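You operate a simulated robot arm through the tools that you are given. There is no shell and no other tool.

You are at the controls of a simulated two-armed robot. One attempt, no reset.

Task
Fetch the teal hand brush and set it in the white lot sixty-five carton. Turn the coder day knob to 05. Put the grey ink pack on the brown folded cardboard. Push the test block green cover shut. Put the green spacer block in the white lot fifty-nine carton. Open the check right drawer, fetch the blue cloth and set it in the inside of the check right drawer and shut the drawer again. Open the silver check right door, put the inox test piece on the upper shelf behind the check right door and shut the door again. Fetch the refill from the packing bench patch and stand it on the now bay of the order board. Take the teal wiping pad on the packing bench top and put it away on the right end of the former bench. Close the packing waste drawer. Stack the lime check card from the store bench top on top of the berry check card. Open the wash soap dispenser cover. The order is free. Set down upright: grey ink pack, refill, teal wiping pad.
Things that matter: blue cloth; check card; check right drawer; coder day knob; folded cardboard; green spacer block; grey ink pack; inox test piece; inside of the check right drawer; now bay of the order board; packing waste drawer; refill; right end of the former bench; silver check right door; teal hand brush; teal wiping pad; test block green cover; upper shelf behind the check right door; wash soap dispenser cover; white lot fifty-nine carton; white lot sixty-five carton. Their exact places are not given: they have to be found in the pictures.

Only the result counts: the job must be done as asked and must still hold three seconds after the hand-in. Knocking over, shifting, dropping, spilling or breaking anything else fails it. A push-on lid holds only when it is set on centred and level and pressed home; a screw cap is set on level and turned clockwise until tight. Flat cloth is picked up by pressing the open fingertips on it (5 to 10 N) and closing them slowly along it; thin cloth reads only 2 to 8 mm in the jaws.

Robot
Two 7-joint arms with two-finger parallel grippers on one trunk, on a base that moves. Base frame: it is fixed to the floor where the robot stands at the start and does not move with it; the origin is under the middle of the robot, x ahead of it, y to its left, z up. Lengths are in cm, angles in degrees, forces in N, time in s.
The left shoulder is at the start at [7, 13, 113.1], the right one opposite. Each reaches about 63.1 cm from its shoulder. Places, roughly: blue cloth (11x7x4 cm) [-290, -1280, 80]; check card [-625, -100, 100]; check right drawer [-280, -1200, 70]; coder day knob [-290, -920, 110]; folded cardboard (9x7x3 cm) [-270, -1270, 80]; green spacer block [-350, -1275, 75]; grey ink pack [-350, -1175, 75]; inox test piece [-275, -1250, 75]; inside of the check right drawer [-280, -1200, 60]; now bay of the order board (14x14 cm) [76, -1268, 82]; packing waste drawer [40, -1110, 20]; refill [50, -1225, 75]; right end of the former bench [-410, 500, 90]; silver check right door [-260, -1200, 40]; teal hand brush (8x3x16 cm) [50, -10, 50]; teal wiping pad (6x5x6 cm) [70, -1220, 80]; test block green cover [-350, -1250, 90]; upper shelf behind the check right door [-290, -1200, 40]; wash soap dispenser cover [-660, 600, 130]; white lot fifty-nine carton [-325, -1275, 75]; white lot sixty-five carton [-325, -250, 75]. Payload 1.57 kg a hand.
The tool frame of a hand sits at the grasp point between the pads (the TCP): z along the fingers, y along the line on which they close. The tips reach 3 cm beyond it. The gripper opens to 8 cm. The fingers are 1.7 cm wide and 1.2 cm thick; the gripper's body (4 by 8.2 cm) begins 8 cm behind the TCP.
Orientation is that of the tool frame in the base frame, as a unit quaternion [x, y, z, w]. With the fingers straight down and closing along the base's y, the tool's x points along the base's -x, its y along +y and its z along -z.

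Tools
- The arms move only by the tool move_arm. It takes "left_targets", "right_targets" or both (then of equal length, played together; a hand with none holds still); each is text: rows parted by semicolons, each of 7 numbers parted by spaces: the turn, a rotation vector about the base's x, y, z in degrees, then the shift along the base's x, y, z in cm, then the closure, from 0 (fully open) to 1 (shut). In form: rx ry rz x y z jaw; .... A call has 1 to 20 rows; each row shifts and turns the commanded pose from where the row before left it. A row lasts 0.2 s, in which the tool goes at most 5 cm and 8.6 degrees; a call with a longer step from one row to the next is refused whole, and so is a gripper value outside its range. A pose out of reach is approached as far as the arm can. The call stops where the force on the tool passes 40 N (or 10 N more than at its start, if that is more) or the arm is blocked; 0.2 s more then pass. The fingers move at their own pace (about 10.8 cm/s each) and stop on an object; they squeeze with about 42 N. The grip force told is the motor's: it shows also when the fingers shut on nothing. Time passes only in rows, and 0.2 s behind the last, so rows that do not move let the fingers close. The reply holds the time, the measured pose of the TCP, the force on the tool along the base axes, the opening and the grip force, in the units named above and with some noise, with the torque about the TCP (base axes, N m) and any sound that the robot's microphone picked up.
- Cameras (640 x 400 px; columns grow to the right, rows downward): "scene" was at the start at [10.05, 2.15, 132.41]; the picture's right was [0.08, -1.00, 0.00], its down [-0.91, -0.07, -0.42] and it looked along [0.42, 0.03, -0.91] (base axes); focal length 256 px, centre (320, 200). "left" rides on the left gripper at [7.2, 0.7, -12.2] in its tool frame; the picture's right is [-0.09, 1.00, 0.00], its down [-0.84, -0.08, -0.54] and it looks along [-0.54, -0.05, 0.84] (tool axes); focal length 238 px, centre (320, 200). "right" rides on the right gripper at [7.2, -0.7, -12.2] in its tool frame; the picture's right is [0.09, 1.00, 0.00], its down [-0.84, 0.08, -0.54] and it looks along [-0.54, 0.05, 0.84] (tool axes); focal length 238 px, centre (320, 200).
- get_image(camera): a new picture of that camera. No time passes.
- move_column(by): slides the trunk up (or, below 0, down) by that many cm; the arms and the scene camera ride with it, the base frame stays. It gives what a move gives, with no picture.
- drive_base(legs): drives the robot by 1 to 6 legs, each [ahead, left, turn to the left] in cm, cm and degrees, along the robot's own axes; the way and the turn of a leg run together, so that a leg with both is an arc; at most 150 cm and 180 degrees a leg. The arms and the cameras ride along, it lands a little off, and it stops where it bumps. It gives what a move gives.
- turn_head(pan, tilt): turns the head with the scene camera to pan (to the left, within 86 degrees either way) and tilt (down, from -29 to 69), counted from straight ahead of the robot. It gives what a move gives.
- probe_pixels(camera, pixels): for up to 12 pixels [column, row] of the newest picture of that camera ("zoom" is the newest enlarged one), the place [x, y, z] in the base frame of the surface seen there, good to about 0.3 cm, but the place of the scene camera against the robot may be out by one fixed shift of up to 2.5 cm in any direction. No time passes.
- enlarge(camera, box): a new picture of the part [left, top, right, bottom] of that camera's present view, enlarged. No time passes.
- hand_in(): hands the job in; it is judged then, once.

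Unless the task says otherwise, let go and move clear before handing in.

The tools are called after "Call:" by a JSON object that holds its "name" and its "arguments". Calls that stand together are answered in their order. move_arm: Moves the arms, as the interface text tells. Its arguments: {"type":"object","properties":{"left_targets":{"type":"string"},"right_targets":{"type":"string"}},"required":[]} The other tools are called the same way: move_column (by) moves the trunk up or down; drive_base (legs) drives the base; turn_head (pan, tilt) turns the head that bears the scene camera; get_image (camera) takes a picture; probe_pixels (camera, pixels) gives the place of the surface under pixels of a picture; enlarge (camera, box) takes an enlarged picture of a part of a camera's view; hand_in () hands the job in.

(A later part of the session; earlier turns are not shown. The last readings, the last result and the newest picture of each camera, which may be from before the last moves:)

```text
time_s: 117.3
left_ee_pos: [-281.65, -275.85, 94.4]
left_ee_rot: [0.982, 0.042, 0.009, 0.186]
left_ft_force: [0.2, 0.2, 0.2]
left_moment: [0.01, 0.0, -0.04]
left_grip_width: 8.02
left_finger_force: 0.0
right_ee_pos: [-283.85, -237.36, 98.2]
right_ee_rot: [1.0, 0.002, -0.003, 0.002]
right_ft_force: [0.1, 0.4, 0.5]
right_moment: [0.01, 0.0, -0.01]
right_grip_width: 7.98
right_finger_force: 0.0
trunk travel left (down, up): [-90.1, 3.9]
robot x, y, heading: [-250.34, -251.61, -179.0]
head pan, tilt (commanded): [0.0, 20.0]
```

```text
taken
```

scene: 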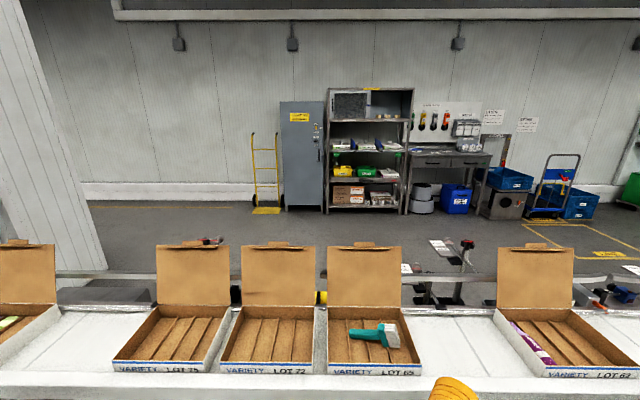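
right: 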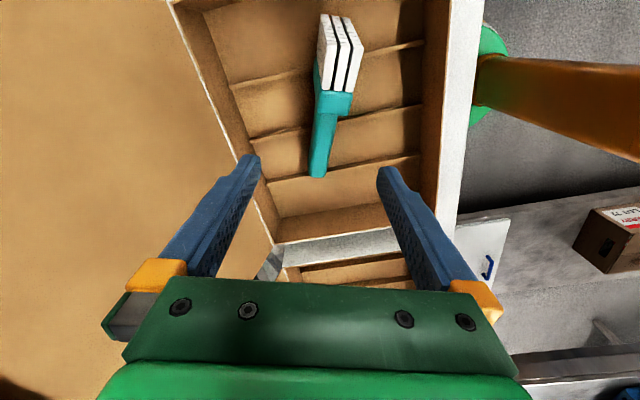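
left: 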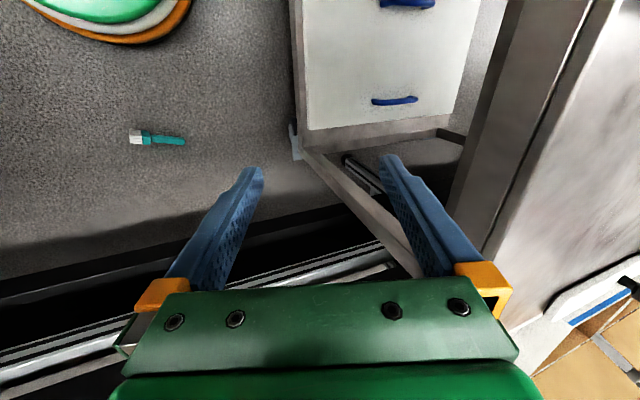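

The brush sits in carton 65, and the store bench is across the conveyor at about (450,160). I'll look along both directions for a way around the conveyor.

Call:
{"name": "turn_head", "arguments": {"pan": -65, "tilt": 10}}

Call:
{"name": "get_image", "arguments": {"camera": "scene"}}

Call:
{"name": "turn_head", "arguments": {"pan": 65, "tilt": 10}}

Call:
{"name": "get_image", "arguments": {"camera": "scene"}}

```text
time_s: 118.6
left_ee_pos: [-281.75, -275.84, 94.3]
left_ee_rot: [0.982, 0.042, 0.009, 0.186]
left_ft_force: [-0.1, -0.2, 0.2]
left_moment: [-0.04, -0.03, -0.04]
left_grip_width: 8.01
left_finger_force: 0.1
right_ee_pos: [-283.9, -237.31, 98.09]
right_ee_rot: [1.0, 0.002, -0.003, 0.002]
right_ft_force: [-0.5, 0.0, -0.7]
right_moment: [-0.01, -0.03, -0.02]
right_grip_width: 8.01
right_finger_force: 0.1
trunk travel left (down, up): [-90.1, 3.9]
robot x, y, heading: [-249.96, -251.73, -179.2]
head pan, tilt (commanded): [-65.0, 10.0]
```

```text
taken
```

scene: 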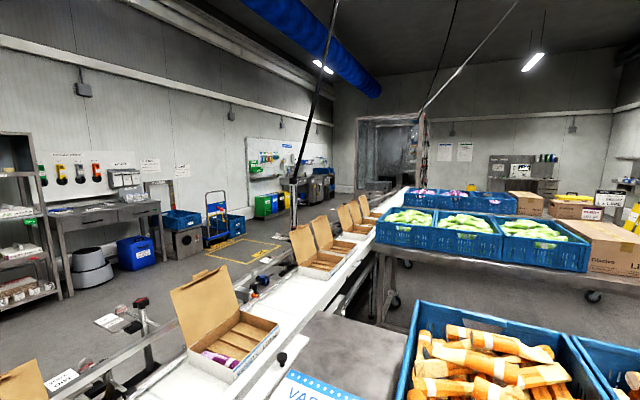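

```text
time_s: 120.7
left_ee_pos: [-281.72, -275.86, 94.47]
left_ee_rot: [0.982, 0.041, 0.009, 0.187]
left_ft_force: [-0.5, -0.7, -1.4]
left_moment: [-0.01, 0.04, -0.02]
left_grip_width: 7.99
left_finger_force: 0.0
right_ee_pos: [-283.79, -237.36, 98.15]
right_ee_rot: [1.0, 0.002, -0.002, 0.002]
right_ft_force: [-0.4, 0.5, 0.4]
right_moment: [0.01, 0.0, -0.01]
right_grip_width: 8.0
right_finger_force: 0.1
trunk travel left (down, up): [-90.1, 3.9]
robot x, y, heading: [-250.46, -251.62, -179.5]
head pan, tilt (commanded): [65.0, 10.0]
```

```text
taken
```

scene: 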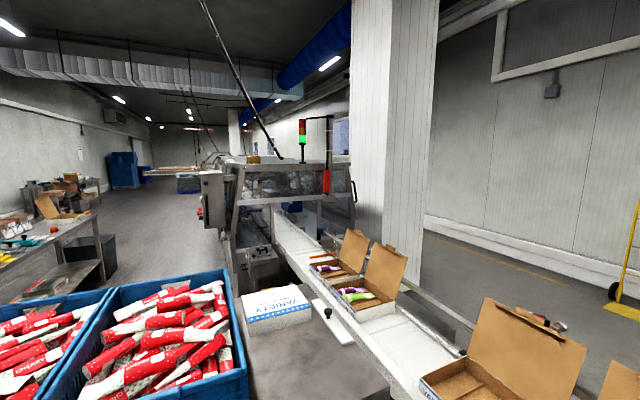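

North has open floor past the conveyor's end; south the conveyor enters a machine. I'll do the southern jobs first (coder, check area, packing bench) and return north with the pad for the rest. Backing out of the bay now.

Call:
{"name": "drive_base", "arguments": {"legs": [[0, 8, 0], [-110, 0, 0], [-100, 0, 0], [0, 0, 90]]}}

Call:
{"name": "turn_head", "arguments": {"pan": 0, "tilt": 15}}

Call:
{"name": "get_image", "arguments": {"camera": "scene"}}

```text
time_s: 135.6
left_ee_pos: [-16.2, -288.12, 94.43]
left_ee_rot: [0.662, 0.726, 0.138, 0.125]
left_ft_force: [-0.1, 0.3, 0.4]
left_moment: [0.05, -0.03, 0.01]
left_grip_width: 8.02
left_finger_force: 0.0
right_ee_pos: [-54.79, -290.61, 98.08]
right_ee_rot: [0.704, 0.711, -0.001, 0.004]
right_ft_force: [0.0, 0.3, 0.2]
right_moment: [0.01, -0.03, 0.0]
right_grip_width: 8.0
right_finger_force: 0.1
trunk travel left (down, up): [-90.1, 3.9]
robot x, y, heading: [-40.72, -256.74, -88.8]
head pan, tilt (commanded): [65.0, 10.0]
```

```text
time_s: 137.0
left_ee_pos: [-16.42, -288.01, 94.4]
left_ee_rot: [0.662, 0.726, 0.138, 0.125]
left_ft_force: [0.0, 0.3, 0.4]
left_moment: [0.01, -0.04, -0.03]
left_grip_width: 8.01
left_finger_force: 0.0
right_ee_pos: [-54.81, -290.48, 98.15]
right_ee_rot: [0.704, 0.711, -0.001, 0.003]
right_ft_force: [-0.4, 0.6, -0.5]
right_moment: [-0.02, 0.0, -0.02]
right_grip_width: 8.02
right_finger_force: 0.0
trunk travel left (down, up): [-90.1, 3.9]
robot x, y, heading: [-40.5, -256.89, -88.8]
head pan, tilt (commanded): [0.0, 15.0]
```

```text
taken
```

scene: 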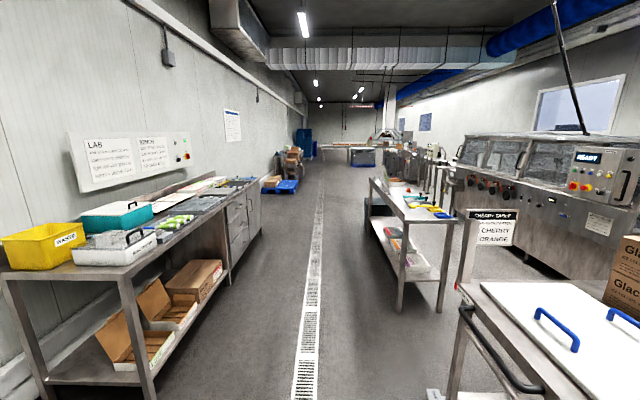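

The aisle ahead is clear along the drain. I'll probe the obstacle edges on both sides.

Call:
{"name": "probe_pixels", "arguments": {"camera": "scene", "pixels": [[370, 180], [402, 220], [400, 300], [150, 270], [260, 180], [265, 190], [300, 185], [355, 165], [350, 148], [415, 150], [468, 310], [330, 150]]}}

```text
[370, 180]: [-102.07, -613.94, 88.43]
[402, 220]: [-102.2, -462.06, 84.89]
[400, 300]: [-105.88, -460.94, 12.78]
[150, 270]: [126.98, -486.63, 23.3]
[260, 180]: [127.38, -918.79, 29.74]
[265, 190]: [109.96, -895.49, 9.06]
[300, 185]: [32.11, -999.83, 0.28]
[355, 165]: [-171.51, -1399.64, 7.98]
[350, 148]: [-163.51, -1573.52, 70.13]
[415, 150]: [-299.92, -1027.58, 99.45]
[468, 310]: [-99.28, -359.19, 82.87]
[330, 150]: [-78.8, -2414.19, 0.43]
```

The aisle is clear along x about -35. I'll straighten and drive south.

Call:
{"name": "drive_base", "arguments": {"legs": [[0, 0, -1.2], [150, 0, 0], [150, 0, 0], [150, 0, 0], [110, 0, 0]]}}

Call:
{"name": "get_image", "arguments": {"camera": "scene"}}

Call:
{"name": "turn_head", "arguments": {"pan": -65, "tilt": 12}}

Call:
{"name": "get_image", "arguments": {"camera": "scene"}}

```text
time_s: 164.0
left_ee_pos: [-16.76, -847.38, 94.39]
left_ee_rot: [0.669, 0.72, 0.137, 0.127]
left_ft_force: [0.1, 0.1, -0.6]
left_moment: [0.01, -0.02, -0.01]
left_grip_width: 7.99
left_finger_force: 0.0
right_ee_pos: [-55.29, -849.2, 98.1]
right_ee_rot: [0.711, 0.703, -0.001, 0.003]
right_ft_force: [-0.1, -0.2, 0.4]
right_moment: [0.05, 0.0, -0.02]
right_grip_width: 7.97
right_finger_force: 0.0
trunk travel left (down, up): [-90.1, 3.9]
robot x, y, heading: [-40.31, -815.86, -89.6]
head pan, tilt (commanded): [0.0, 15.0]
```

```text
taken
```

scene: 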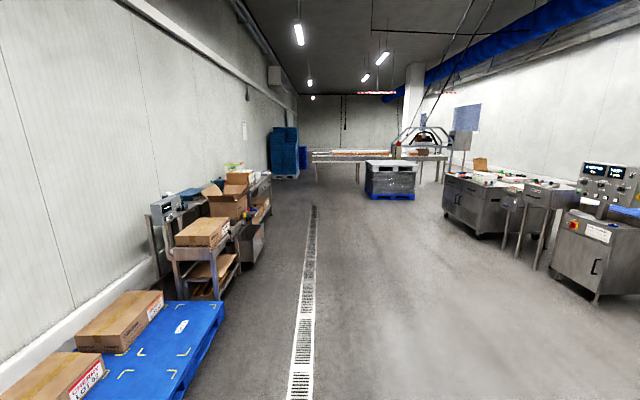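

```text
time_s: 165.4
left_ee_pos: [-16.59, -847.36, 94.45]
left_ee_rot: [0.67, 0.719, 0.137, 0.126]
left_ft_force: [-0.5, -1.4, -0.1]
left_moment: [-0.03, 0.01, -0.01]
left_grip_width: 8.0
left_finger_force: 0.1
right_ee_pos: [-55.28, -849.0, 98.03]
right_ee_rot: [0.711, 0.704, -0.001, 0.003]
right_ft_force: [0.7, -0.8, 0.7]
right_moment: [0.0, -0.01, 0.02]
right_grip_width: 7.99
right_finger_force: 0.0
trunk travel left (down, up): [-90.1, 3.9]
robot x, y, heading: [-40.74, -816.08, -90.2]
head pan, tilt (commanded): [-65.0, 12.0]
```

```text
taken
```

scene: 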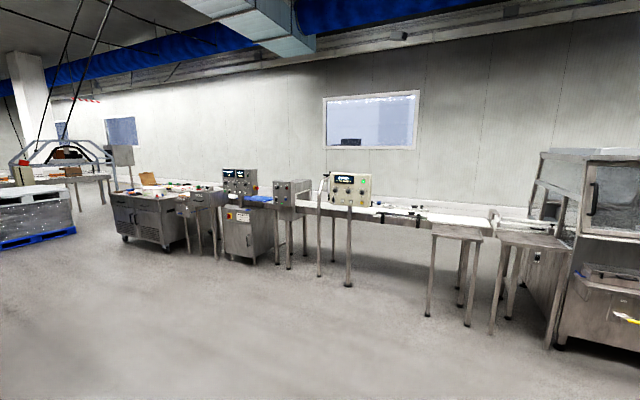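

A control panel with a display and knobs stands at about (350,190). I'll enlarge it.

Call:
{"name": "enlarge", "arguments": {"camera": "scene", "box": [200, 150, 400, 275]}}

Call:
{"name": "probe_pixels", "arguments": {"camera": "scene", "pixels": [[350, 188], [365, 205], [315, 185], [348, 285], [240, 180], [290, 190], [320, 275], [430, 315], [495, 330], [250, 225], [280, 265], [400, 212]]}}

```text
3.20 times, centred on (300, 212) of scene
```

zoom: 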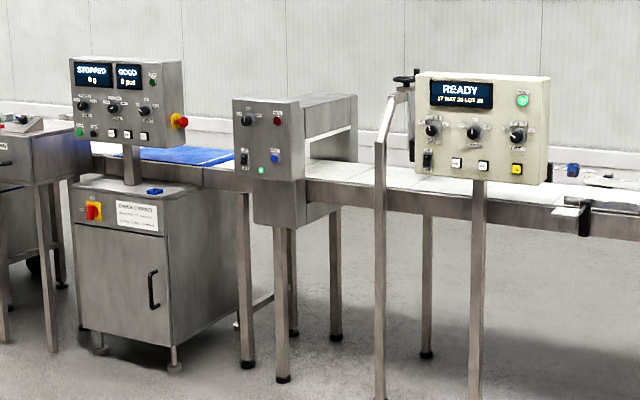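

```text
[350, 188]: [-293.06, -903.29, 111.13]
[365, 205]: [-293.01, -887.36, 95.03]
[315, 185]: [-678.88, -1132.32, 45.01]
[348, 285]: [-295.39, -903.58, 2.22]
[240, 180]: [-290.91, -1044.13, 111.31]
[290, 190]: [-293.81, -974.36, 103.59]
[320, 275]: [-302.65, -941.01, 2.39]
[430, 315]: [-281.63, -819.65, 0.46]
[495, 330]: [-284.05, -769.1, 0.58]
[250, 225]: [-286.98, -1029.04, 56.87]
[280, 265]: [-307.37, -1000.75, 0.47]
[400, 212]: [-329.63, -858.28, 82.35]
```

The white coder panel is at about (-293,-903,110), with three knobs. I'll face it and move up to about x -205.

Call:
{"name": "drive_base", "arguments": {"legs": [[90, 0, 0], [0, 0, -90], [150, 0, 0], [15, 0, 0]]}}

Call:
{"name": "turn_head", "arguments": {"pan": 0, "tilt": 20}}

Call:
{"name": "get_image", "arguments": {"camera": "scene"}}

Call:
{"name": "enlarge", "arguments": {"camera": "scene", "box": [230, 120, 410, 232]}}

```text
time_s: 182.1
left_ee_pos: [-238.34, -927.94, 94.46]
left_ee_rot: [0.982, 0.03, 0.005, 0.186]
left_ft_force: [-0.7, -0.4, 0.2]
left_moment: [0.0, 0.04, -0.01]
left_grip_width: 8.0
left_finger_force: 0.0
right_ee_pos: [-239.67, -889.45, 98.23]
right_ee_rot: [1.0, -0.009, -0.004, 0.002]
right_ft_force: [-0.6, 0.1, -0.5]
right_moment: [-0.02, 0.04, -0.05]
right_grip_width: 7.98
right_finger_force: 0.1
trunk travel left (down, up): [-90.1, 3.9]
robot x, y, heading: [-206.63, -904.76, 179.5]
head pan, tilt (commanded): [-65.0, 12.0]
```

```text
time_s: 183.4
left_ee_pos: [-238.61, -928.05, 94.43]
left_ee_rot: [0.982, 0.031, 0.006, 0.187]
left_ft_force: [0.3, -0.4, -0.3]
left_moment: [0.01, 0.0, 0.01]
left_grip_width: 8.01
left_finger_force: 0.0
right_ee_pos: [-239.84, -889.48, 98.19]
right_ee_rot: [1.0, -0.01, -0.003, 0.002]
right_ft_force: [-0.2, -0.9, -0.3]
right_moment: [0.01, -0.02, -0.04]
right_grip_width: 8.01
right_finger_force: 0.0
trunk travel left (down, up): [-90.1, 3.9]
robot x, y, heading: [-206.56, -904.69, 179.7]
head pan, tilt (commanded): [0.0, 20.0]
```

```text
taken
```

scene: 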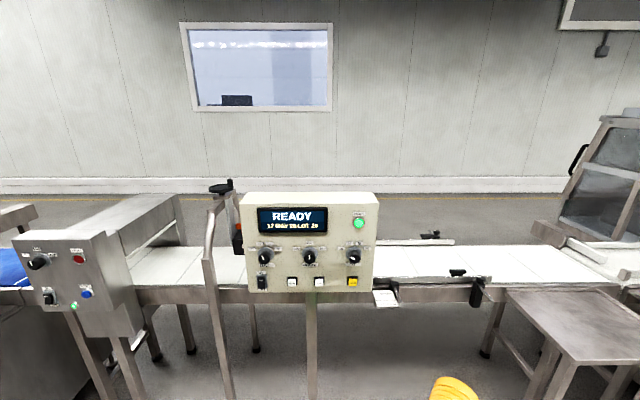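

```text
3.56 times, centred on (320, 176) of scene
```

zoom: 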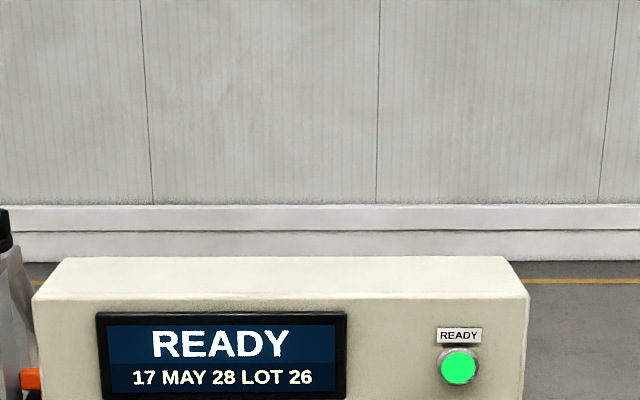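

Call:
{"name": "enlarge", "arguments": {"camera": "scene", "box": [235, 195, 385, 300]}}

Call:
{"name": "probe_pixels", "arguments": {"camera": "scene", "pixels": [[265, 258], [310, 258], [354, 258], [280, 270], [330, 268], [263, 282], [352, 282], [310, 240], [250, 200], [370, 200]]}}

```text
3.81 times, centred on (310, 248) of scene
```

zoom: 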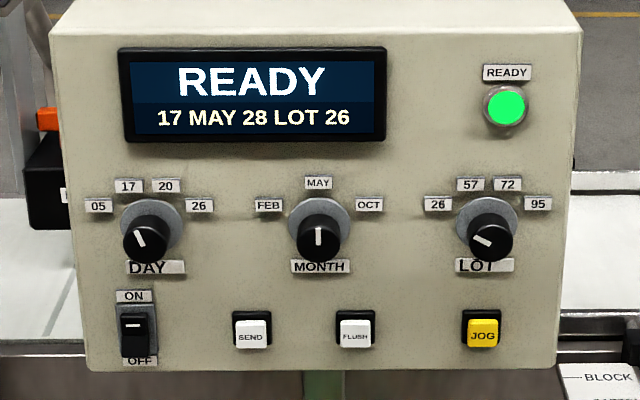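

```text
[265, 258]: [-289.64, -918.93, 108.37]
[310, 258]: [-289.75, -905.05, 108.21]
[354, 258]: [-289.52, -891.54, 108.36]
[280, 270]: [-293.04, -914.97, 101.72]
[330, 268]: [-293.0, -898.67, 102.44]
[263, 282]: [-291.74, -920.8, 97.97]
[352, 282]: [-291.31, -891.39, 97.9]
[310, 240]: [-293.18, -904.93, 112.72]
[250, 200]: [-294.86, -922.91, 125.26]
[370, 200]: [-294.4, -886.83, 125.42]
```

The DAY knob is the left one (zoom (150,240)), pointing at 17; 05 is about 45° anticlockwise. I'll strafe left so the right hand lines up, and pitch that hand to point forward.

Call:
{"name": "drive_base", "arguments": {"legs": [[0, 29, 0]]}}

Call:
{"name": "move_arm", "arguments": {"right_targets": "0 8.2 0 -2.3 0 0.9 0; 0 8.2 0 -2.3 0 0.9 0; 0 8.2 0 -2.3 0 0.9 0; 0 8.2 0 -2.3 0 0.9 0; 0 8.2 0 -2.3 0 0.9 0; 0 8.2 0 -2.3 0 0.9 0; 0 8.2 0 -2.3 0 0.9 0; 0 8.2 0 -2.3 0 0.9 0; 0 8.2 0 -2.3 0 0.9 0; 0 8.2 0 -2.3 0 0.9 0; 0 8 0 -2 0 0.9 0; 0 0 0 0 0 0 0"}}

Call:
{"name": "get_image", "arguments": {"camera": "right"}}

Call:
{"name": "get_image", "arguments": {"camera": "scene"}}

```text
time_s: 185.4
left_ee_pos: [-238.91, -956.65, 94.44]
left_ee_rot: [0.982, 0.03, 0.007, 0.188]
left_ft_force: [0.7, 1.0, 0.4]
left_moment: [0.0, 0.01, 0.0]
left_grip_width: 8.01
left_finger_force: 0.1
right_ee_pos: [-240.07, -918.06, 98.02]
right_ee_rot: [1.0, -0.011, -0.003, 0.003]
right_ft_force: [0.1, 0.1, -0.8]
right_moment: [-0.02, -0.01, 0.01]
right_grip_width: 8.02
right_finger_force: 0.0
trunk travel left (down, up): [-90.1, 3.9]
robot x, y, heading: [-206.87, -933.36, 179.4]
head pan, tilt (commanded): [0.0, 20.0]
```

```text
time_s: 188.0
left_ee_pos: [-238.89, -956.85, 94.4]
left_ee_rot: [0.982, 0.03, 0.006, 0.186]
left_ft_force: [0.1, 0.8, 0.0]
left_moment: [-0.01, -0.01, -0.03]
left_grip_width: 8.01
left_finger_force: 0.1
right_ee_pos: [-265.16, -918.33, 107.88]
right_ee_rot: [-0.705, 0.007, 0.709, -0.008]
right_ft_force: [-0.6, -0.1, -0.3]
right_moment: [0.02, -0.01, -0.01]
right_grip_width: 7.99
right_finger_force: 0.0
trunk travel left (down, up): [-90.1, 3.9]
robot x, y, heading: [-206.98, -933.16, 179.4]
head pan, tilt (commanded): [0.0, 20.0]
```

```text
taken
```

right: 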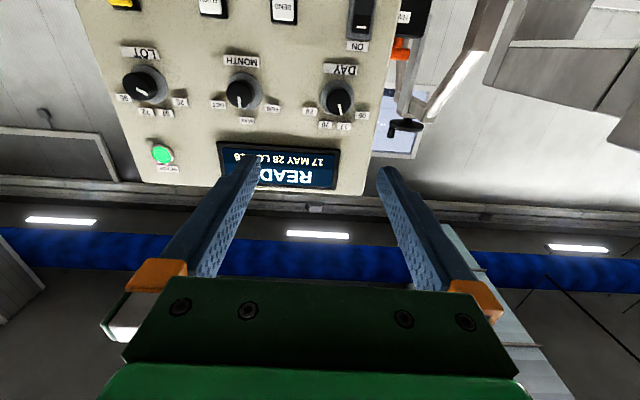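

```text
taken
```

scene: 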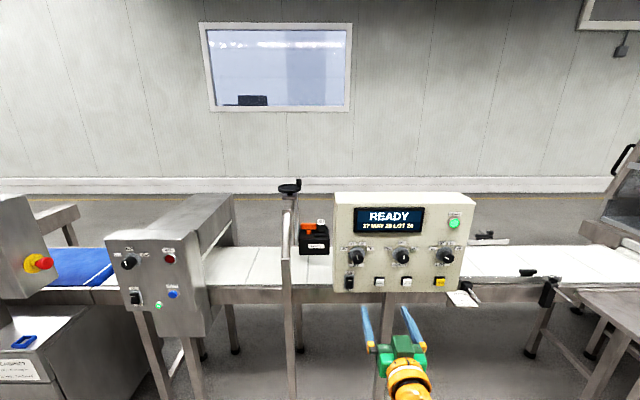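

The right camera (upside down here) shows the DAY knob at about (338,98). I'll probe it for the exact place.

Call:
{"name": "probe_pixels", "arguments": {"camera": "right", "pixels": [[338, 100], [335, 85], [345, 110], [328, 98], [350, 95], [340, 70], [338, 125], [360, 15], [300, 90]]}}

Call:
{"name": "enlarge", "arguments": {"camera": "right", "box": [300, 50, 390, 140]}}

```text
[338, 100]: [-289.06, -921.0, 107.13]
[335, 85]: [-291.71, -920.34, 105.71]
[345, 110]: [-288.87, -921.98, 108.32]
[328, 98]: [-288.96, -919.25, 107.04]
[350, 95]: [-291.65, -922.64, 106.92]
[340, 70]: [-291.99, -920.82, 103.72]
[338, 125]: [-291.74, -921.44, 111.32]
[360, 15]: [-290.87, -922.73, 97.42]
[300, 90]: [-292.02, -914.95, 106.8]
```

```text
4.44 times, centred on (345, 95) of right
```

zoom: 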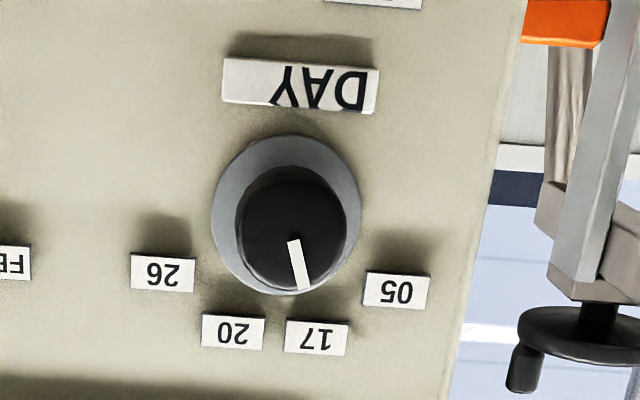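

The knob axis is at y -921.05, z 107.3, its front face at x -289 and the panel at -292. The scene camera's error looks fixed in base axes, at about (-0.8,+2.1,+0.5). I'll align the hand first, then drive 19 cm closer.

Call:
{"name": "move_arm", "arguments": {"right_targets": "0 0 0 0 -1.4 -0.3 0; 0 0 0 0 -1.3 -0.3 0; 0 0 0 0 0 0 0"}}

Call:
{"name": "drive_base", "arguments": {"legs": [[18, 0, 0]]}}

Call:
{"name": "get_image", "arguments": {"camera": "right"}}

```text
time_s: 188.8
left_ee_pos: [-238.81, -956.9, 94.42]
left_ee_rot: [0.982, 0.03, 0.007, 0.187]
left_ft_force: [0.6, 0.1, 0.2]
left_moment: [-0.02, 0.0, 0.02]
left_grip_width: 8.0
left_finger_force: 0.0
right_ee_pos: [-265.11, -921.01, 107.42]
right_ee_rot: [-0.705, 0.007, 0.709, -0.008]
right_ft_force: [0.1, 0.6, 0.0]
right_moment: [-0.04, 0.01, 0.0]
right_grip_width: 8.0
right_finger_force: 0.0
trunk travel left (down, up): [-90.1, 3.9]
robot x, y, heading: [-207.41, -933.4, 179.5]
head pan, tilt (commanded): [0.0, 20.0]
```

```text
time_s: 190.3
left_ee_pos: [-256.3, -956.86, 94.42]
left_ee_rot: [0.982, 0.03, 0.005, 0.186]
left_ft_force: [-0.6, 0.1, -0.5]
left_moment: [0.03, 0.02, 0.0]
left_grip_width: 8.01
left_finger_force: 0.1
right_ee_pos: [-282.65, -920.85, 107.63]
right_ee_rot: [-0.704, 0.007, 0.71, -0.01]
right_ft_force: [0.9, -0.4, 0.8]
right_moment: [0.03, -0.03, 0.03]
right_grip_width: 8.0
right_finger_force: 0.1
trunk travel left (down, up): [-90.1, 3.9]
robot x, y, heading: [-224.83, -933.32, 179.4]
head pan, tilt (commanded): [0.0, 20.0]
```

```text
taken
```

right: 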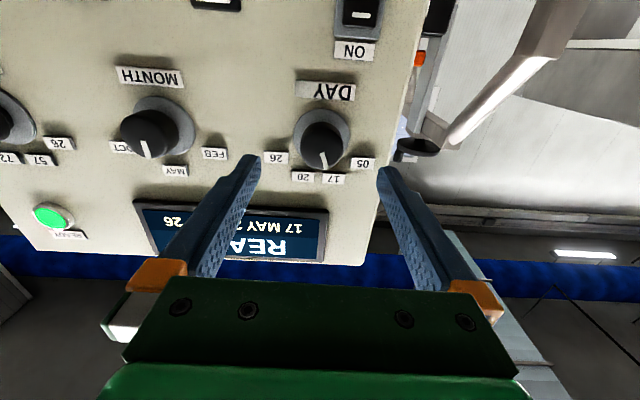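

I'll probe the knob's cap again at this closer range.

Call:
{"name": "probe_pixels", "arguments": {"camera": "right", "pixels": [[323, 145], [305, 142], [340, 142], [323, 125], [325, 163], [322, 112], [380, 200]]}}

```text
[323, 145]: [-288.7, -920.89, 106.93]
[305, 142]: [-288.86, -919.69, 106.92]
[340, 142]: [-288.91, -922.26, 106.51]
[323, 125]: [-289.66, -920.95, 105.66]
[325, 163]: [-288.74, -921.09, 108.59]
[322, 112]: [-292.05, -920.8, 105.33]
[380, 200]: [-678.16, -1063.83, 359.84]
```

Aligned within 0.1 cm in y. I'll go in to x -288.5, z 107.1, close on the knob, and turn it +45° about x (anticlockwise as seen from the front).

Call:
{"name": "move_arm", "arguments": {"right_targets": "0 0 0 -2.9 -0.05 -0.25 0; 0 0 0 -2.9 -0.05 -0.2 0; 0 0 0 0 0 0 0.3; 0 0 0 0 0 0 0.6; 0 0 0 0 0 0 1; 0 0 0 0 0 0 1; 0 0 0 0 0 0 1; 7.5 0 0 0 0 0 1; 7.5 0 0 0 0 0 1; 7.5 0 0 0 0 0 1; 7.5 0 0 0 0 0 1; 7.5 0 0 0 0 0 1; 7.5 0 0 0 0 0 1; 0 0 0 0 0 0 1"}}

Call:
{"name": "get_image", "arguments": {"camera": "right"}}

Call:
{"name": "enlarge", "arguments": {"camera": "scene", "box": [240, 150, 480, 300]}}

```text
time_s: 193.3
left_ee_pos: [-256.63, -956.46, 94.46]
left_ee_rot: [0.982, 0.029, 0.007, 0.188]
left_ft_force: [0.1, -0.5, 0.1]
left_moment: [0.02, 0.01, -0.02]
left_grip_width: 7.98
left_finger_force: 0.1
right_ee_pos: [-288.72, -920.62, 107.13]
right_ee_rot: [-0.654, -0.265, 0.658, 0.263]
right_ft_force: [-9.7, 9.3, 15.7]
right_moment: [-0.13, 0.18, 0.02]
right_grip_width: 3.51
right_finger_force: 42.7
trunk travel left (down, up): [-90.1, 3.9]
robot x, y, heading: [-224.68, -933.37, 179.4]
head pan, tilt (commanded): [0.0, 20.0]
```

```text
taken
```

right: 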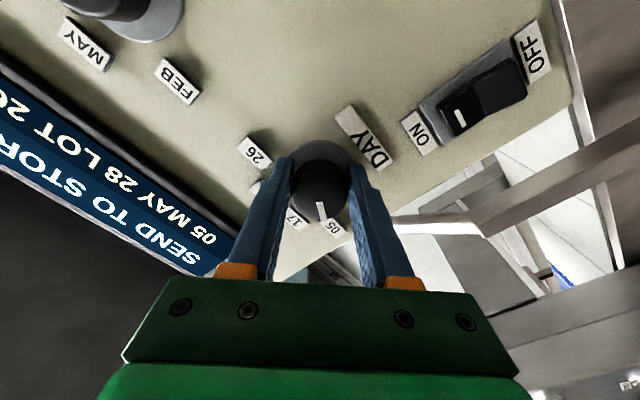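

```text
2.67 times, centred on (360, 225) of scene
```

zoom: 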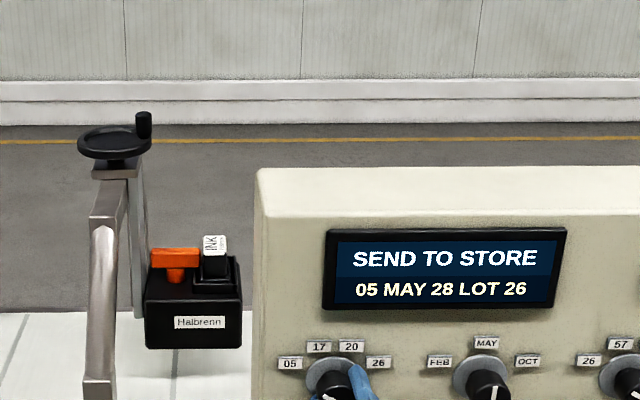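

The display now reads "05 MAY 28 LOT 26", so the day knob is at 05. I'll open, back straight off, and bring the hand back to neutral.

Call:
{"name": "move_arm", "arguments": {"right_targets": "0 0 0 0 0 0 0.3; 0 0 0 0 0 0 0; 0 0 0 0 0 0 0; 0 0 0 2 0 0 0; 0 0 0 3 0 0 0; 0 0 0 3 0 0 0; -7.5 0 0 1 0 0 0; -7.5 0 0 1 0 0 0; -7.5 0 0 1 0 0 0; -7.5 0 0 1 0 0 0; -7.5 0 0 1 0 0 0; -7.5 0 0 1 0 0 0; 0 0 0 0 0 0 0"}}

Call:
{"name": "get_image", "arguments": {"camera": "right"}}

Call:
{"name": "enlarge", "arguments": {"camera": "scene", "box": [240, 150, 480, 300]}}

```text
time_s: 196.1
left_ee_pos: [-256.66, -956.86, 94.29]
left_ee_rot: [0.982, 0.029, 0.007, 0.187]
left_ft_force: [0.5, -0.5, -0.2]
left_moment: [-0.01, -0.04, 0.0]
left_grip_width: 8.01
left_finger_force: 0.0
right_ee_pos: [-274.84, -920.4, 107.07]
right_ee_rot: [-0.704, -0.001, 0.71, -0.001]
right_ft_force: [-0.3, -0.1, -0.6]
right_moment: [0.0, 0.02, -0.02]
right_grip_width: 8.01
right_finger_force: 0.1
trunk travel left (down, up): [-90.1, 3.9]
robot x, y, heading: [-224.9, -932.99, 179.6]
head pan, tilt (commanded): [0.0, 20.0]
```

```text
taken
```

right: 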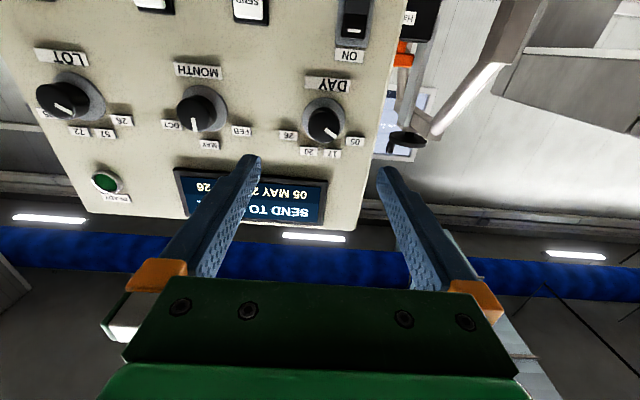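

```text
2.67 times, centred on (360, 225) of scene
```

zoom: 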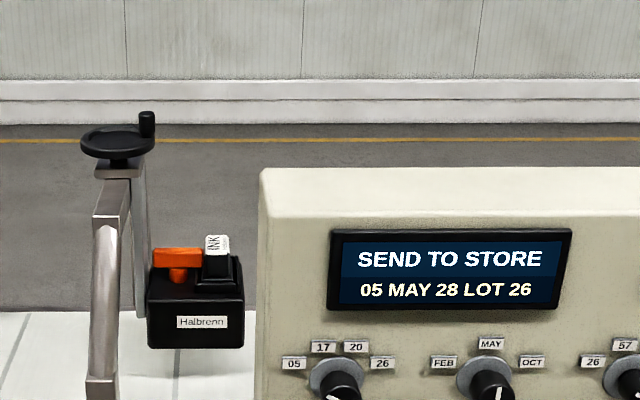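

The setting holds after release. I'll fold the right hand back to straight-down, back off, and strafe left toward the check bench.

Call:
{"name": "move_arm", "arguments": {"right_targets": "0 -8.2 0 1.5 0 -0.9 0; 0 -8.2 0 1.5 0 -0.9 0; 0 -8.2 0 1.5 0 -0.9 0; 0 -8.2 0 1.5 0 -0.9 0; 0 -8.2 0 1.5 0 -0.9 0; 0 -8.2 0 1.5 0 -0.9 0; 0 -8.2 0 1.5 0 -0.9 0; 0 -8.2 0 1.5 0 -0.9 0; 0 -8.2 0 1.5 0 -0.9 0; 0 -8.2 0 1.5 0 -0.9 0; 0 -8 0 1.5 0 -0.9 0; 0 0 0 0 0 0 0"}}

Call:
{"name": "drive_base", "arguments": {"legs": [[-50, 0, 0], [0, 150, 0], [0, 100, 0]]}}

Call:
{"name": "turn_head", "arguments": {"pan": 0, "tilt": 25}}

Call:
{"name": "get_image", "arguments": {"camera": "scene"}}

```text
time_s: 197.6
left_ee_pos: [-256.74, -956.74, 94.33]
left_ee_rot: [0.982, 0.029, 0.007, 0.187]
left_ft_force: [-0.4, -0.7, -0.2]
left_moment: [-0.03, 0.0, -0.01]
left_grip_width: 7.99
left_finger_force: 0.1
right_ee_pos: [-265.53, -917.11, 100.54]
right_ee_rot: [0.934, 0.014, -0.351, -0.064]
right_ft_force: [-0.3, -0.9, -0.1]
right_moment: [0.03, -0.02, 0.02]
right_grip_width: 8.01
right_finger_force: 0.1
trunk travel left (down, up): [-90.1, 3.9]
robot x, y, heading: [-224.79, -933.37, 179.4]
head pan, tilt (commanded): [0.0, 20.0]
stopped in row 7 (right hand): the arm was blocked; the commanded pose is now the measured one
```

```text
time_s: 212.3
left_ee_pos: [-210.48, -1206.62, 94.32]
left_ee_rot: [0.982, 0.025, 0.006, 0.187]
left_ft_force: [-0.3, 0.5, -0.4]
left_moment: [-0.04, -0.01, -0.01]
left_grip_width: 7.99
left_finger_force: 0.1
right_ee_pos: [-219.08, -1166.92, 100.51]
right_ee_rot: [0.934, 0.008, -0.351, -0.065]
right_ft_force: [1.1, 0.7, 0.9]
right_moment: [0.02, -0.02, 0.0]
right_grip_width: 8.01
right_finger_force: 0.1
trunk travel left (down, up): [-90.1, 3.9]
robot x, y, heading: [-178.21, -1183.82, 179.1]
head pan, tilt (commanded): [0.0, 20.0]
```

```text
time_s: 213.0
left_ee_pos: [-210.49, -1206.68, 94.33]
left_ee_rot: [0.982, 0.024, 0.005, 0.187]
left_ft_force: [-0.3, 0.8, -0.5]
left_moment: [-0.01, 0.03, 0.0]
left_grip_width: 7.99
left_finger_force: 0.0
right_ee_pos: [-219.07, -1166.9, 100.58]
right_ee_rot: [0.934, 0.01, -0.35, -0.065]
right_ft_force: [1.0, 0.3, -0.6]
right_moment: [-0.02, -0.02, 0.02]
right_grip_width: 7.98
right_finger_force: 0.1
trunk travel left (down, up): [-90.1, 3.9]
robot x, y, heading: [-178.58, -1183.91, 178.7]
head pan, tilt (commanded): [0.0, 25.0]
```

```text
taken
```

scene: 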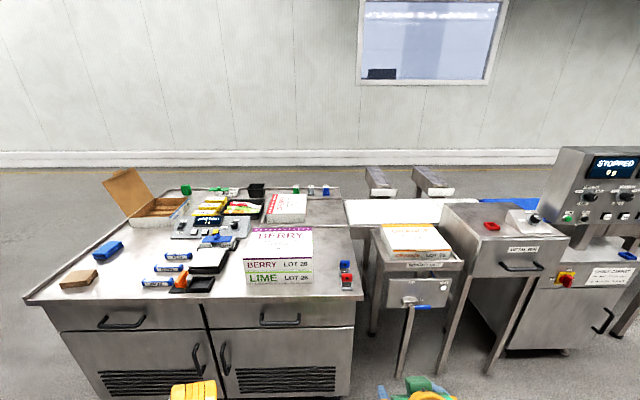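

The check bench is in view: open white carton, blue block-like thing, brown pad, pens, batteries, drawers and doors. I'll enlarge the details.

Call:
{"name": "enlarge", "arguments": {"camera": "scene", "box": [20, 160, 220, 300]}}

Call:
{"name": "enlarge", "arguments": {"camera": "scene", "box": [140, 170, 360, 310]}}

Call:
{"name": "enlarge", "arguments": {"camera": "scene", "box": [340, 150, 640, 350]}}

```text
2.86 times, centred on (120, 230) of scene
```

zoom: 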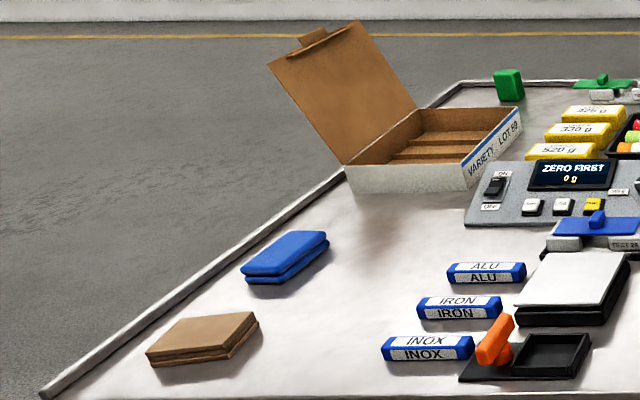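

```text
2.86 times, centred on (250, 240) of scene
```

zoom: 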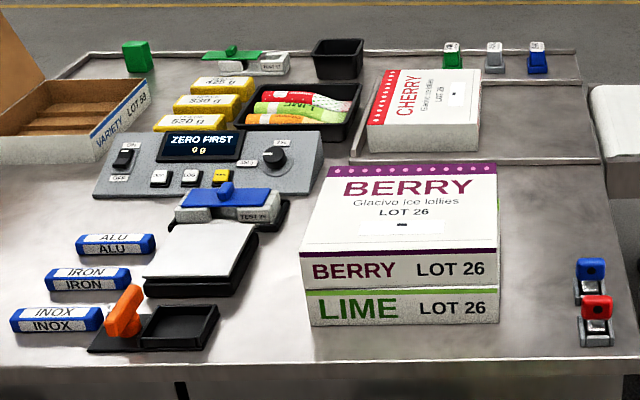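

```text
2.00 times, centred on (490, 250) of scene
```

zoom: 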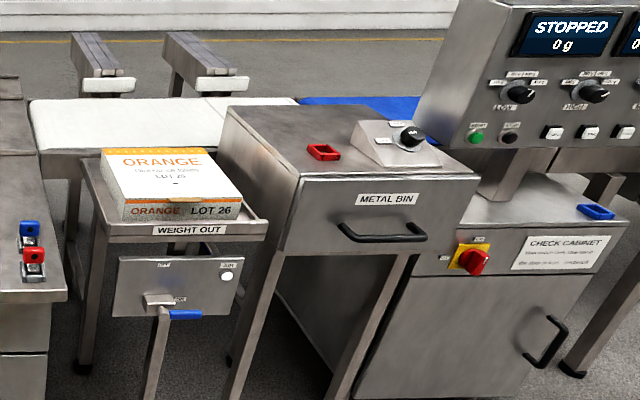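

I can identify everything: the folded cardboard (78,278), blue cloth (107,250), LOT 59 carton, green spacer block (186,190), green-covered test block (224,192), grey ink pack (311,190), INOX piece (157,283), and the right drawer and door. I'll probe them.

Call:
{"name": "probe_pixels", "arguments": {"camera": "scene", "pixels": [[78, 276], [107, 247], [186, 188], [224, 188], [311, 190], [157, 281], [280, 318], [225, 355], [355, 298], [30, 298], [150, 212], [205, 310]]}}

Call:
{"name": "probe_pixels", "arguments": {"camera": "scene", "pixels": [[345, 270], [290, 270], [190, 270], [340, 190], [270, 315], [300, 315], [222, 345], [230, 370], [105, 322], [280, 300], [320, 340], [195, 360]]}}

```text
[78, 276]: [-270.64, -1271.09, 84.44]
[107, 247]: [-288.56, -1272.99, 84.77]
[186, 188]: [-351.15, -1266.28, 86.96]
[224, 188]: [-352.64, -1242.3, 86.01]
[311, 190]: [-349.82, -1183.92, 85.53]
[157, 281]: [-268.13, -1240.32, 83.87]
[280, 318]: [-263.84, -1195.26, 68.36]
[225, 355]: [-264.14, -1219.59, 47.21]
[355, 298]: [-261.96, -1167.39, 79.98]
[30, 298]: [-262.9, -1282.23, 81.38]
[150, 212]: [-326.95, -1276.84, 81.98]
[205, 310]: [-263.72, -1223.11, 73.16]
```

```text
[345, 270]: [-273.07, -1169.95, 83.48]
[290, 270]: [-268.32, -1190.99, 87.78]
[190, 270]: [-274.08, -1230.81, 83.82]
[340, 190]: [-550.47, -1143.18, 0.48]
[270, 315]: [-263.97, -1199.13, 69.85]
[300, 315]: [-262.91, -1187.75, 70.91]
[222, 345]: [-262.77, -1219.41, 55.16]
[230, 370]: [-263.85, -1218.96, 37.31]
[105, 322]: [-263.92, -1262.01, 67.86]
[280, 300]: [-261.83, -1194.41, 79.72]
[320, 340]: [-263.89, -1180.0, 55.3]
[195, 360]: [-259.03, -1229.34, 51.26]
```

Shapes and places are clear: the bench top is at z about 81, its front at x -262, and the items at x -350 are only reachable from behind. First I'll straighten both hands to point down in a roomier pose, well away from the bench.

Call:
{"name": "move_arm", "arguments": {"right_targets": "-1.5 -7 0.3 0 0 -1.5 0; -1.5 -7 0.3 0 0 -1.5 0; -1.5 -7 0.3 0 0 -1.5 0; -1.5 -7 0.3 0 0 -1.5 0; -1.4 -7 0.3 0 0 -1.5 0; 0 -6 0 0 0 -0.5 0; 0 0 0 0 0 0 0", "left_targets": "3.6 0 0 -1.2 1 -0.4 0; 3.6 0 0 -1.2 1 -0.4 0; 3.6 0 0 -1.2 1 -0.4 0; 3.6 0 0 -1.2 1 -0.4 0; 3.6 0 0 -1.2 1 -0.4 0; 3.6 0 0 0 0.7 -0.4 0; 0 0 0 0 0 0 0"}}

```text
time_s: 214.6
left_ee_pos: [-216.54, -1200.92, 91.91]
left_ee_rot: [1.0, 0.023, 0.01, -0.001]
left_ft_force: [-1.3, 0.6, 1.2]
left_moment: [0.02, 0.0, 0.02]
left_grip_width: 8.0
left_finger_force: 0.0
right_ee_pos: [-218.97, -1167.17, 92.72]
right_ee_rot: [1.0, 0.017, -0.001, 0.005]
right_ft_force: [0.1, 0.2, 0.3]
right_moment: [-0.02, -0.01, -0.03]
right_grip_width: 8.01
right_finger_force: 0.0
trunk travel left (down, up): [-90.1, 3.9]
robot x, y, heading: [-178.61, -1183.41, 178.9]
head pan, tilt (commanded): [0.0, 25.0]
```

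Both hands are vertical now. The bench's left end (y below -1285) gives short reach to the cloth, cardboard, carton 59 and spacer. I'll look left to check the floor there.

Call:
{"name": "turn_head", "arguments": {"pan": 55, "tilt": 22}}

Call:
{"name": "get_image", "arguments": {"camera": "scene"}}

Call:
{"name": "probe_pixels", "arguments": {"camera": "scene", "pixels": [[320, 200], [400, 200], [480, 200], [560, 200], [240, 200], [160, 200], [80, 200], [320, 300], [450, 300], [200, 300], [500, 160], [300, 160]]}}

```text
time_s: 215.8
left_ee_pos: [-216.44, -1200.98, 92.05]
left_ee_rot: [1.0, 0.023, 0.01, 0.0]
left_ft_force: [-0.6, -0.7, 0.1]
left_moment: [-0.02, -0.01, -0.02]
left_grip_width: 8.01
left_finger_force: 0.1
right_ee_pos: [-218.95, -1167.14, 92.58]
right_ee_rot: [1.0, 0.017, -0.002, 0.005]
right_ft_force: [0.2, -0.1, 0.7]
right_moment: [0.01, 0.02, -0.02]
right_grip_width: 8.02
right_finger_force: 0.1
trunk travel left (down, up): [-90.1, 3.9]
robot x, y, heading: [-178.63, -1183.32, 178.8]
head pan, tilt (commanded): [55.0, 22.0]
```

```text
taken
```

scene: 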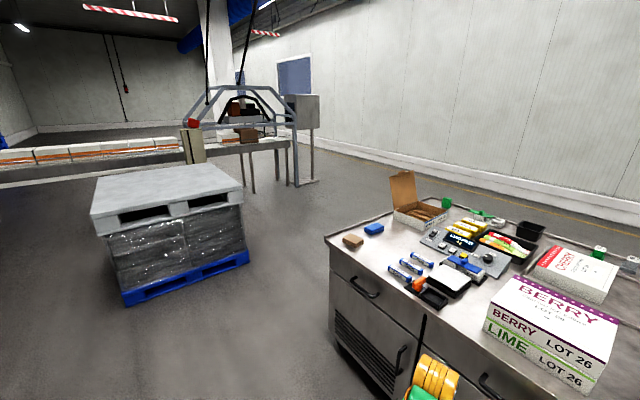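

```text
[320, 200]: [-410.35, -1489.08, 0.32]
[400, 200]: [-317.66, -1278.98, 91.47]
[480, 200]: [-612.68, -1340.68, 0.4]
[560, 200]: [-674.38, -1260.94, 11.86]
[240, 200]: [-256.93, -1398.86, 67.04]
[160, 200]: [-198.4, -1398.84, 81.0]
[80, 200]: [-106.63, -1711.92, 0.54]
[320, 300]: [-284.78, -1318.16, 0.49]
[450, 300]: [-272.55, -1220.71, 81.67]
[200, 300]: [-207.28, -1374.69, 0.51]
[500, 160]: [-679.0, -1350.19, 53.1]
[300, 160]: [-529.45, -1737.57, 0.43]
```

Floor at the left end is free (a pallet stands at y below -1398, x above -258). I'll strafe left, drive ahead, and turn to face +y toward the bench's left end.

Call:
{"name": "drive_base", "arguments": {"legs": [[0, 150, 0], [135, 0, 0], [0, 0, -89]]}}

Call:
{"name": "turn_head", "arguments": {"pan": 0, "tilt": 35}}

Call:
{"name": "get_image", "arguments": {"camera": "scene"}}

```text
time_s: 233.4
left_ee_pos: [-334.16, -1293.88, 91.97]
left_ee_rot: [0.728, -0.686, 0.008, 0.008]
left_ft_force: [0.1, -0.2, 0.1]
left_moment: [0.02, 0.02, 0.03]
left_grip_width: 7.99
left_finger_force: 0.1
right_ee_pos: [-300.4, -1290.95, 92.49]
right_ee_rot: [0.724, -0.69, -0.006, 0.002]
right_ft_force: [-0.5, 0.3, -0.5]
right_moment: [-0.02, -0.01, 0.01]
right_grip_width: 7.99
right_finger_force: 0.1
trunk travel left (down, up): [-90.1, 3.9]
robot x, y, heading: [-316.55, -1331.66, 89.5]
head pan, tilt (commanded): [55.0, 22.0]
```

```text
time_s: 234.7
left_ee_pos: [-334.12, -1293.82, 91.94]
left_ee_rot: [0.728, -0.686, 0.007, 0.008]
left_ft_force: [-1.0, 0.1, 0.7]
left_moment: [-0.01, 0.03, 0.0]
left_grip_width: 8.0
left_finger_force: 0.1
right_ee_pos: [-300.41, -1290.94, 92.58]
right_ee_rot: [0.724, -0.689, -0.006, 0.003]
right_ft_force: [0.2, 0.1, -0.5]
right_moment: [-0.01, -0.01, 0.0]
right_grip_width: 8.0
right_finger_force: 0.0
trunk travel left (down, up): [-90.1, 3.9]
robot x, y, heading: [-316.32, -1331.65, 89.7]
head pan, tilt (commanded): [0.0, 35.0]
```

```text
taken
```

scene: 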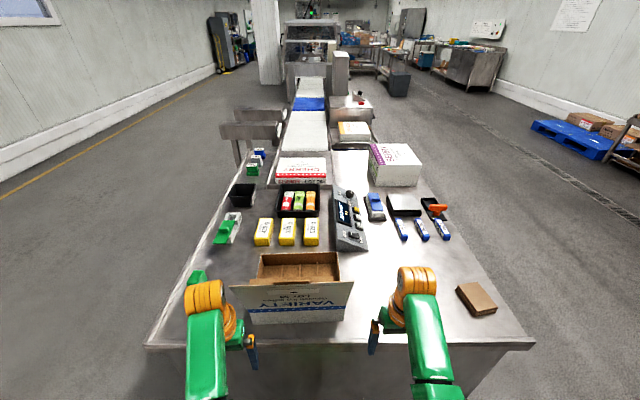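

From the left end I see the whole bench: spacer (197,277), carton 59 with its flap toward me (300,285), green-cover test block (228,228), cardboard (475,298). I'll probe and enlarge.

Call:
{"name": "probe_pixels", "arguments": {"camera": "scene", "pixels": [[197, 275], [228, 222], [234, 214], [222, 235], [300, 265], [255, 258], [335, 258], [240, 288], [350, 285], [300, 305], [475, 295], [150, 345]]}}

Call:
{"name": "enlarge", "arguments": {"camera": "scene", "box": [140, 180, 360, 330]}}

```text
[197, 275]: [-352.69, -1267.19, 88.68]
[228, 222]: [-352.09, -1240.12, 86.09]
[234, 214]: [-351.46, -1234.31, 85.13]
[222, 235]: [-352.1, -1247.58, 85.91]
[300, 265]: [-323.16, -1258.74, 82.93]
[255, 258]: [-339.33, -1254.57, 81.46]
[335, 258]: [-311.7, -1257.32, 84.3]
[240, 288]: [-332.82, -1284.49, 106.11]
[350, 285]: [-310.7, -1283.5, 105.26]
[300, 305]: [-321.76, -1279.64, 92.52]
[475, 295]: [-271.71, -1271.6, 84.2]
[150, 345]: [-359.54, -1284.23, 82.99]
```

```text
2.67 times, centred on (250, 255) of scene
```

zoom: 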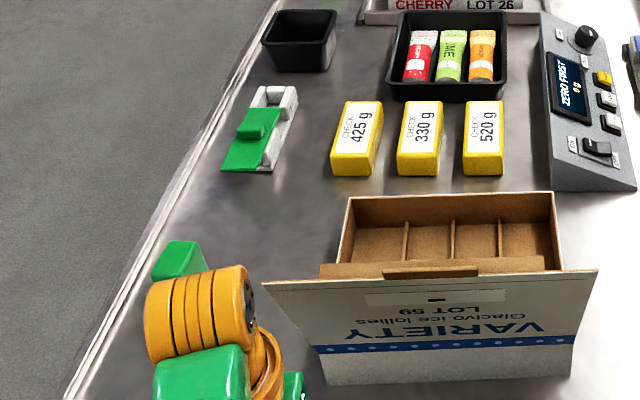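

I'll enlarge the green-covered test block and, for comparison, the blue one.

Call:
{"name": "enlarge", "arguments": {"camera": "scene", "box": [205, 200, 265, 250]}}

Call:
{"name": "enlarge", "arguments": {"camera": "scene", "box": [350, 180, 420, 235]}}

```text
8.00 times, centred on (235, 225) of scene
```

zoom: 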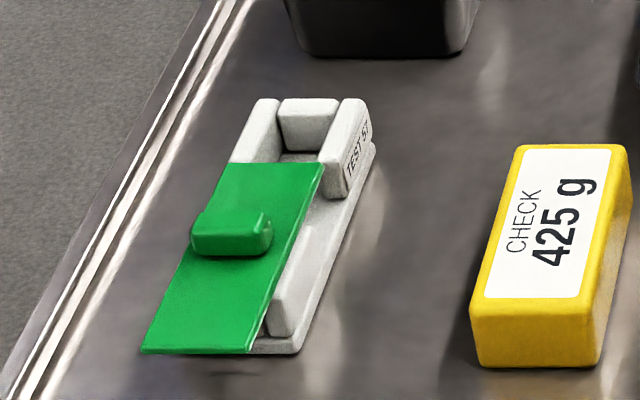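

```text
7.27 times, centred on (385, 208) of scene
```

zoom: 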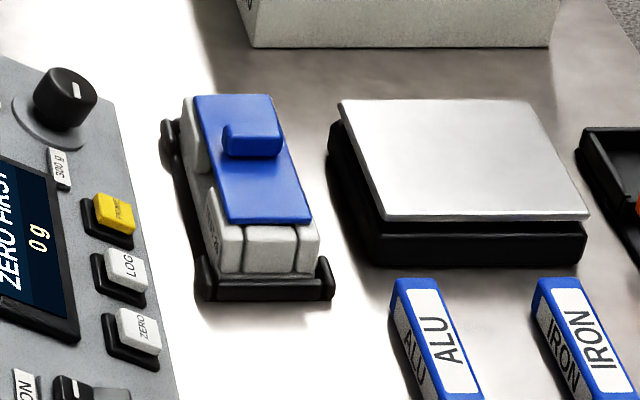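

The green cover is a sliding plate with a knob, drawn back toward me. I'll look with the left hand's camera at the spacer and carton.

Call:
{"name": "get_image", "arguments": {"camera": "left"}}

Call:
{"name": "get_image", "arguments": {"camera": "right"}}

```text
taken
```

left: 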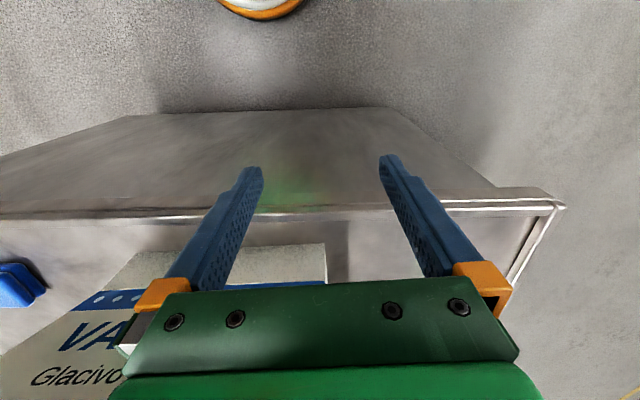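

```text
taken
```

right: 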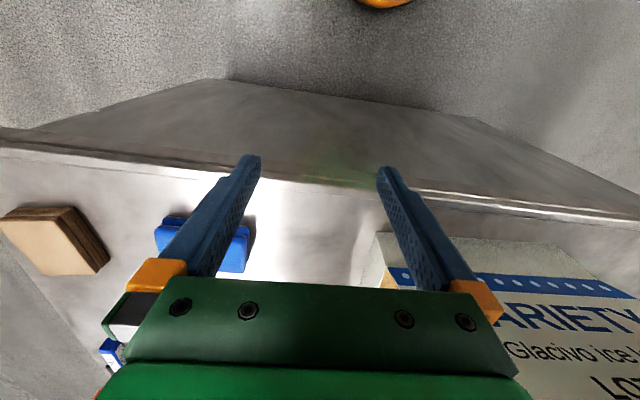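

The back side suits the spacer, cover and ink pack better, because the carton flap (z 106) blocks this end. I'll back off a little, strafe left behind the bench line, and drive along its back, then turn to face it.

Call:
{"name": "drive_base", "arguments": {"legs": [[-12, 0, 0], [0, 97, 0], [108, 0, 0], [0, 0, -90]]}}

Call:
{"name": "turn_head", "arguments": {"pan": 0, "tilt": 35}}

Call:
{"name": "get_image", "arguments": {"camera": "scene"}}

```text
time_s: 249.4
left_ee_pos: [-373.93, -1216.74, 91.93]
left_ee_rot: [-0.038, 0.999, 0.0, -0.011]
left_ft_force: [-0.3, 0.2, -0.2]
left_moment: [0.04, -0.01, 0.0]
left_grip_width: 7.98
left_finger_force: 0.1
right_ee_pos: [-370.49, -1250.53, 92.54]
right_ee_rot: [-0.032, 0.999, 0.006, 0.001]
right_ft_force: [0.5, -0.3, 0.1]
right_moment: [0.0, 0.03, 0.05]
right_grip_width: 8.0
right_finger_force: 0.2
trunk travel left (down, up): [-90.1, 3.9]
robot x, y, heading: [-411.64, -1235.19, 0.7]
head pan, tilt (commanded): [0.0, 35.0]
```

```text
time_s: 250.0
left_ee_pos: [-374.0, -1216.79, 92.03]
left_ee_rot: [-0.037, 0.999, 0.0, -0.01]
left_ft_force: [-0.3, 0.4, -0.5]
left_moment: [-0.03, -0.01, 0.0]
left_grip_width: 8.0
left_finger_force: 0.0
right_ee_pos: [-370.53, -1250.51, 92.51]
right_ee_rot: [-0.031, 0.999, 0.006, 0.002]
right_ft_force: [0.4, 0.2, -0.5]
right_moment: [0.02, 0.0, 0.04]
right_grip_width: 7.98
right_finger_force: 0.0
trunk travel left (down, up): [-90.1, 3.9]
robot x, y, heading: [-411.58, -1235.58, 0.4]
head pan, tilt (commanded): [0.0, 35.0]
```

```text
taken
```

scene: 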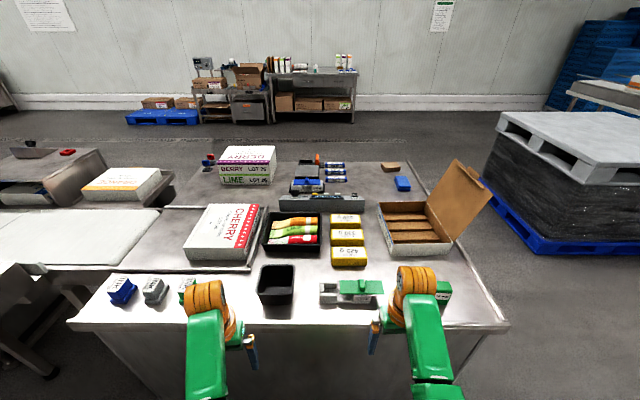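

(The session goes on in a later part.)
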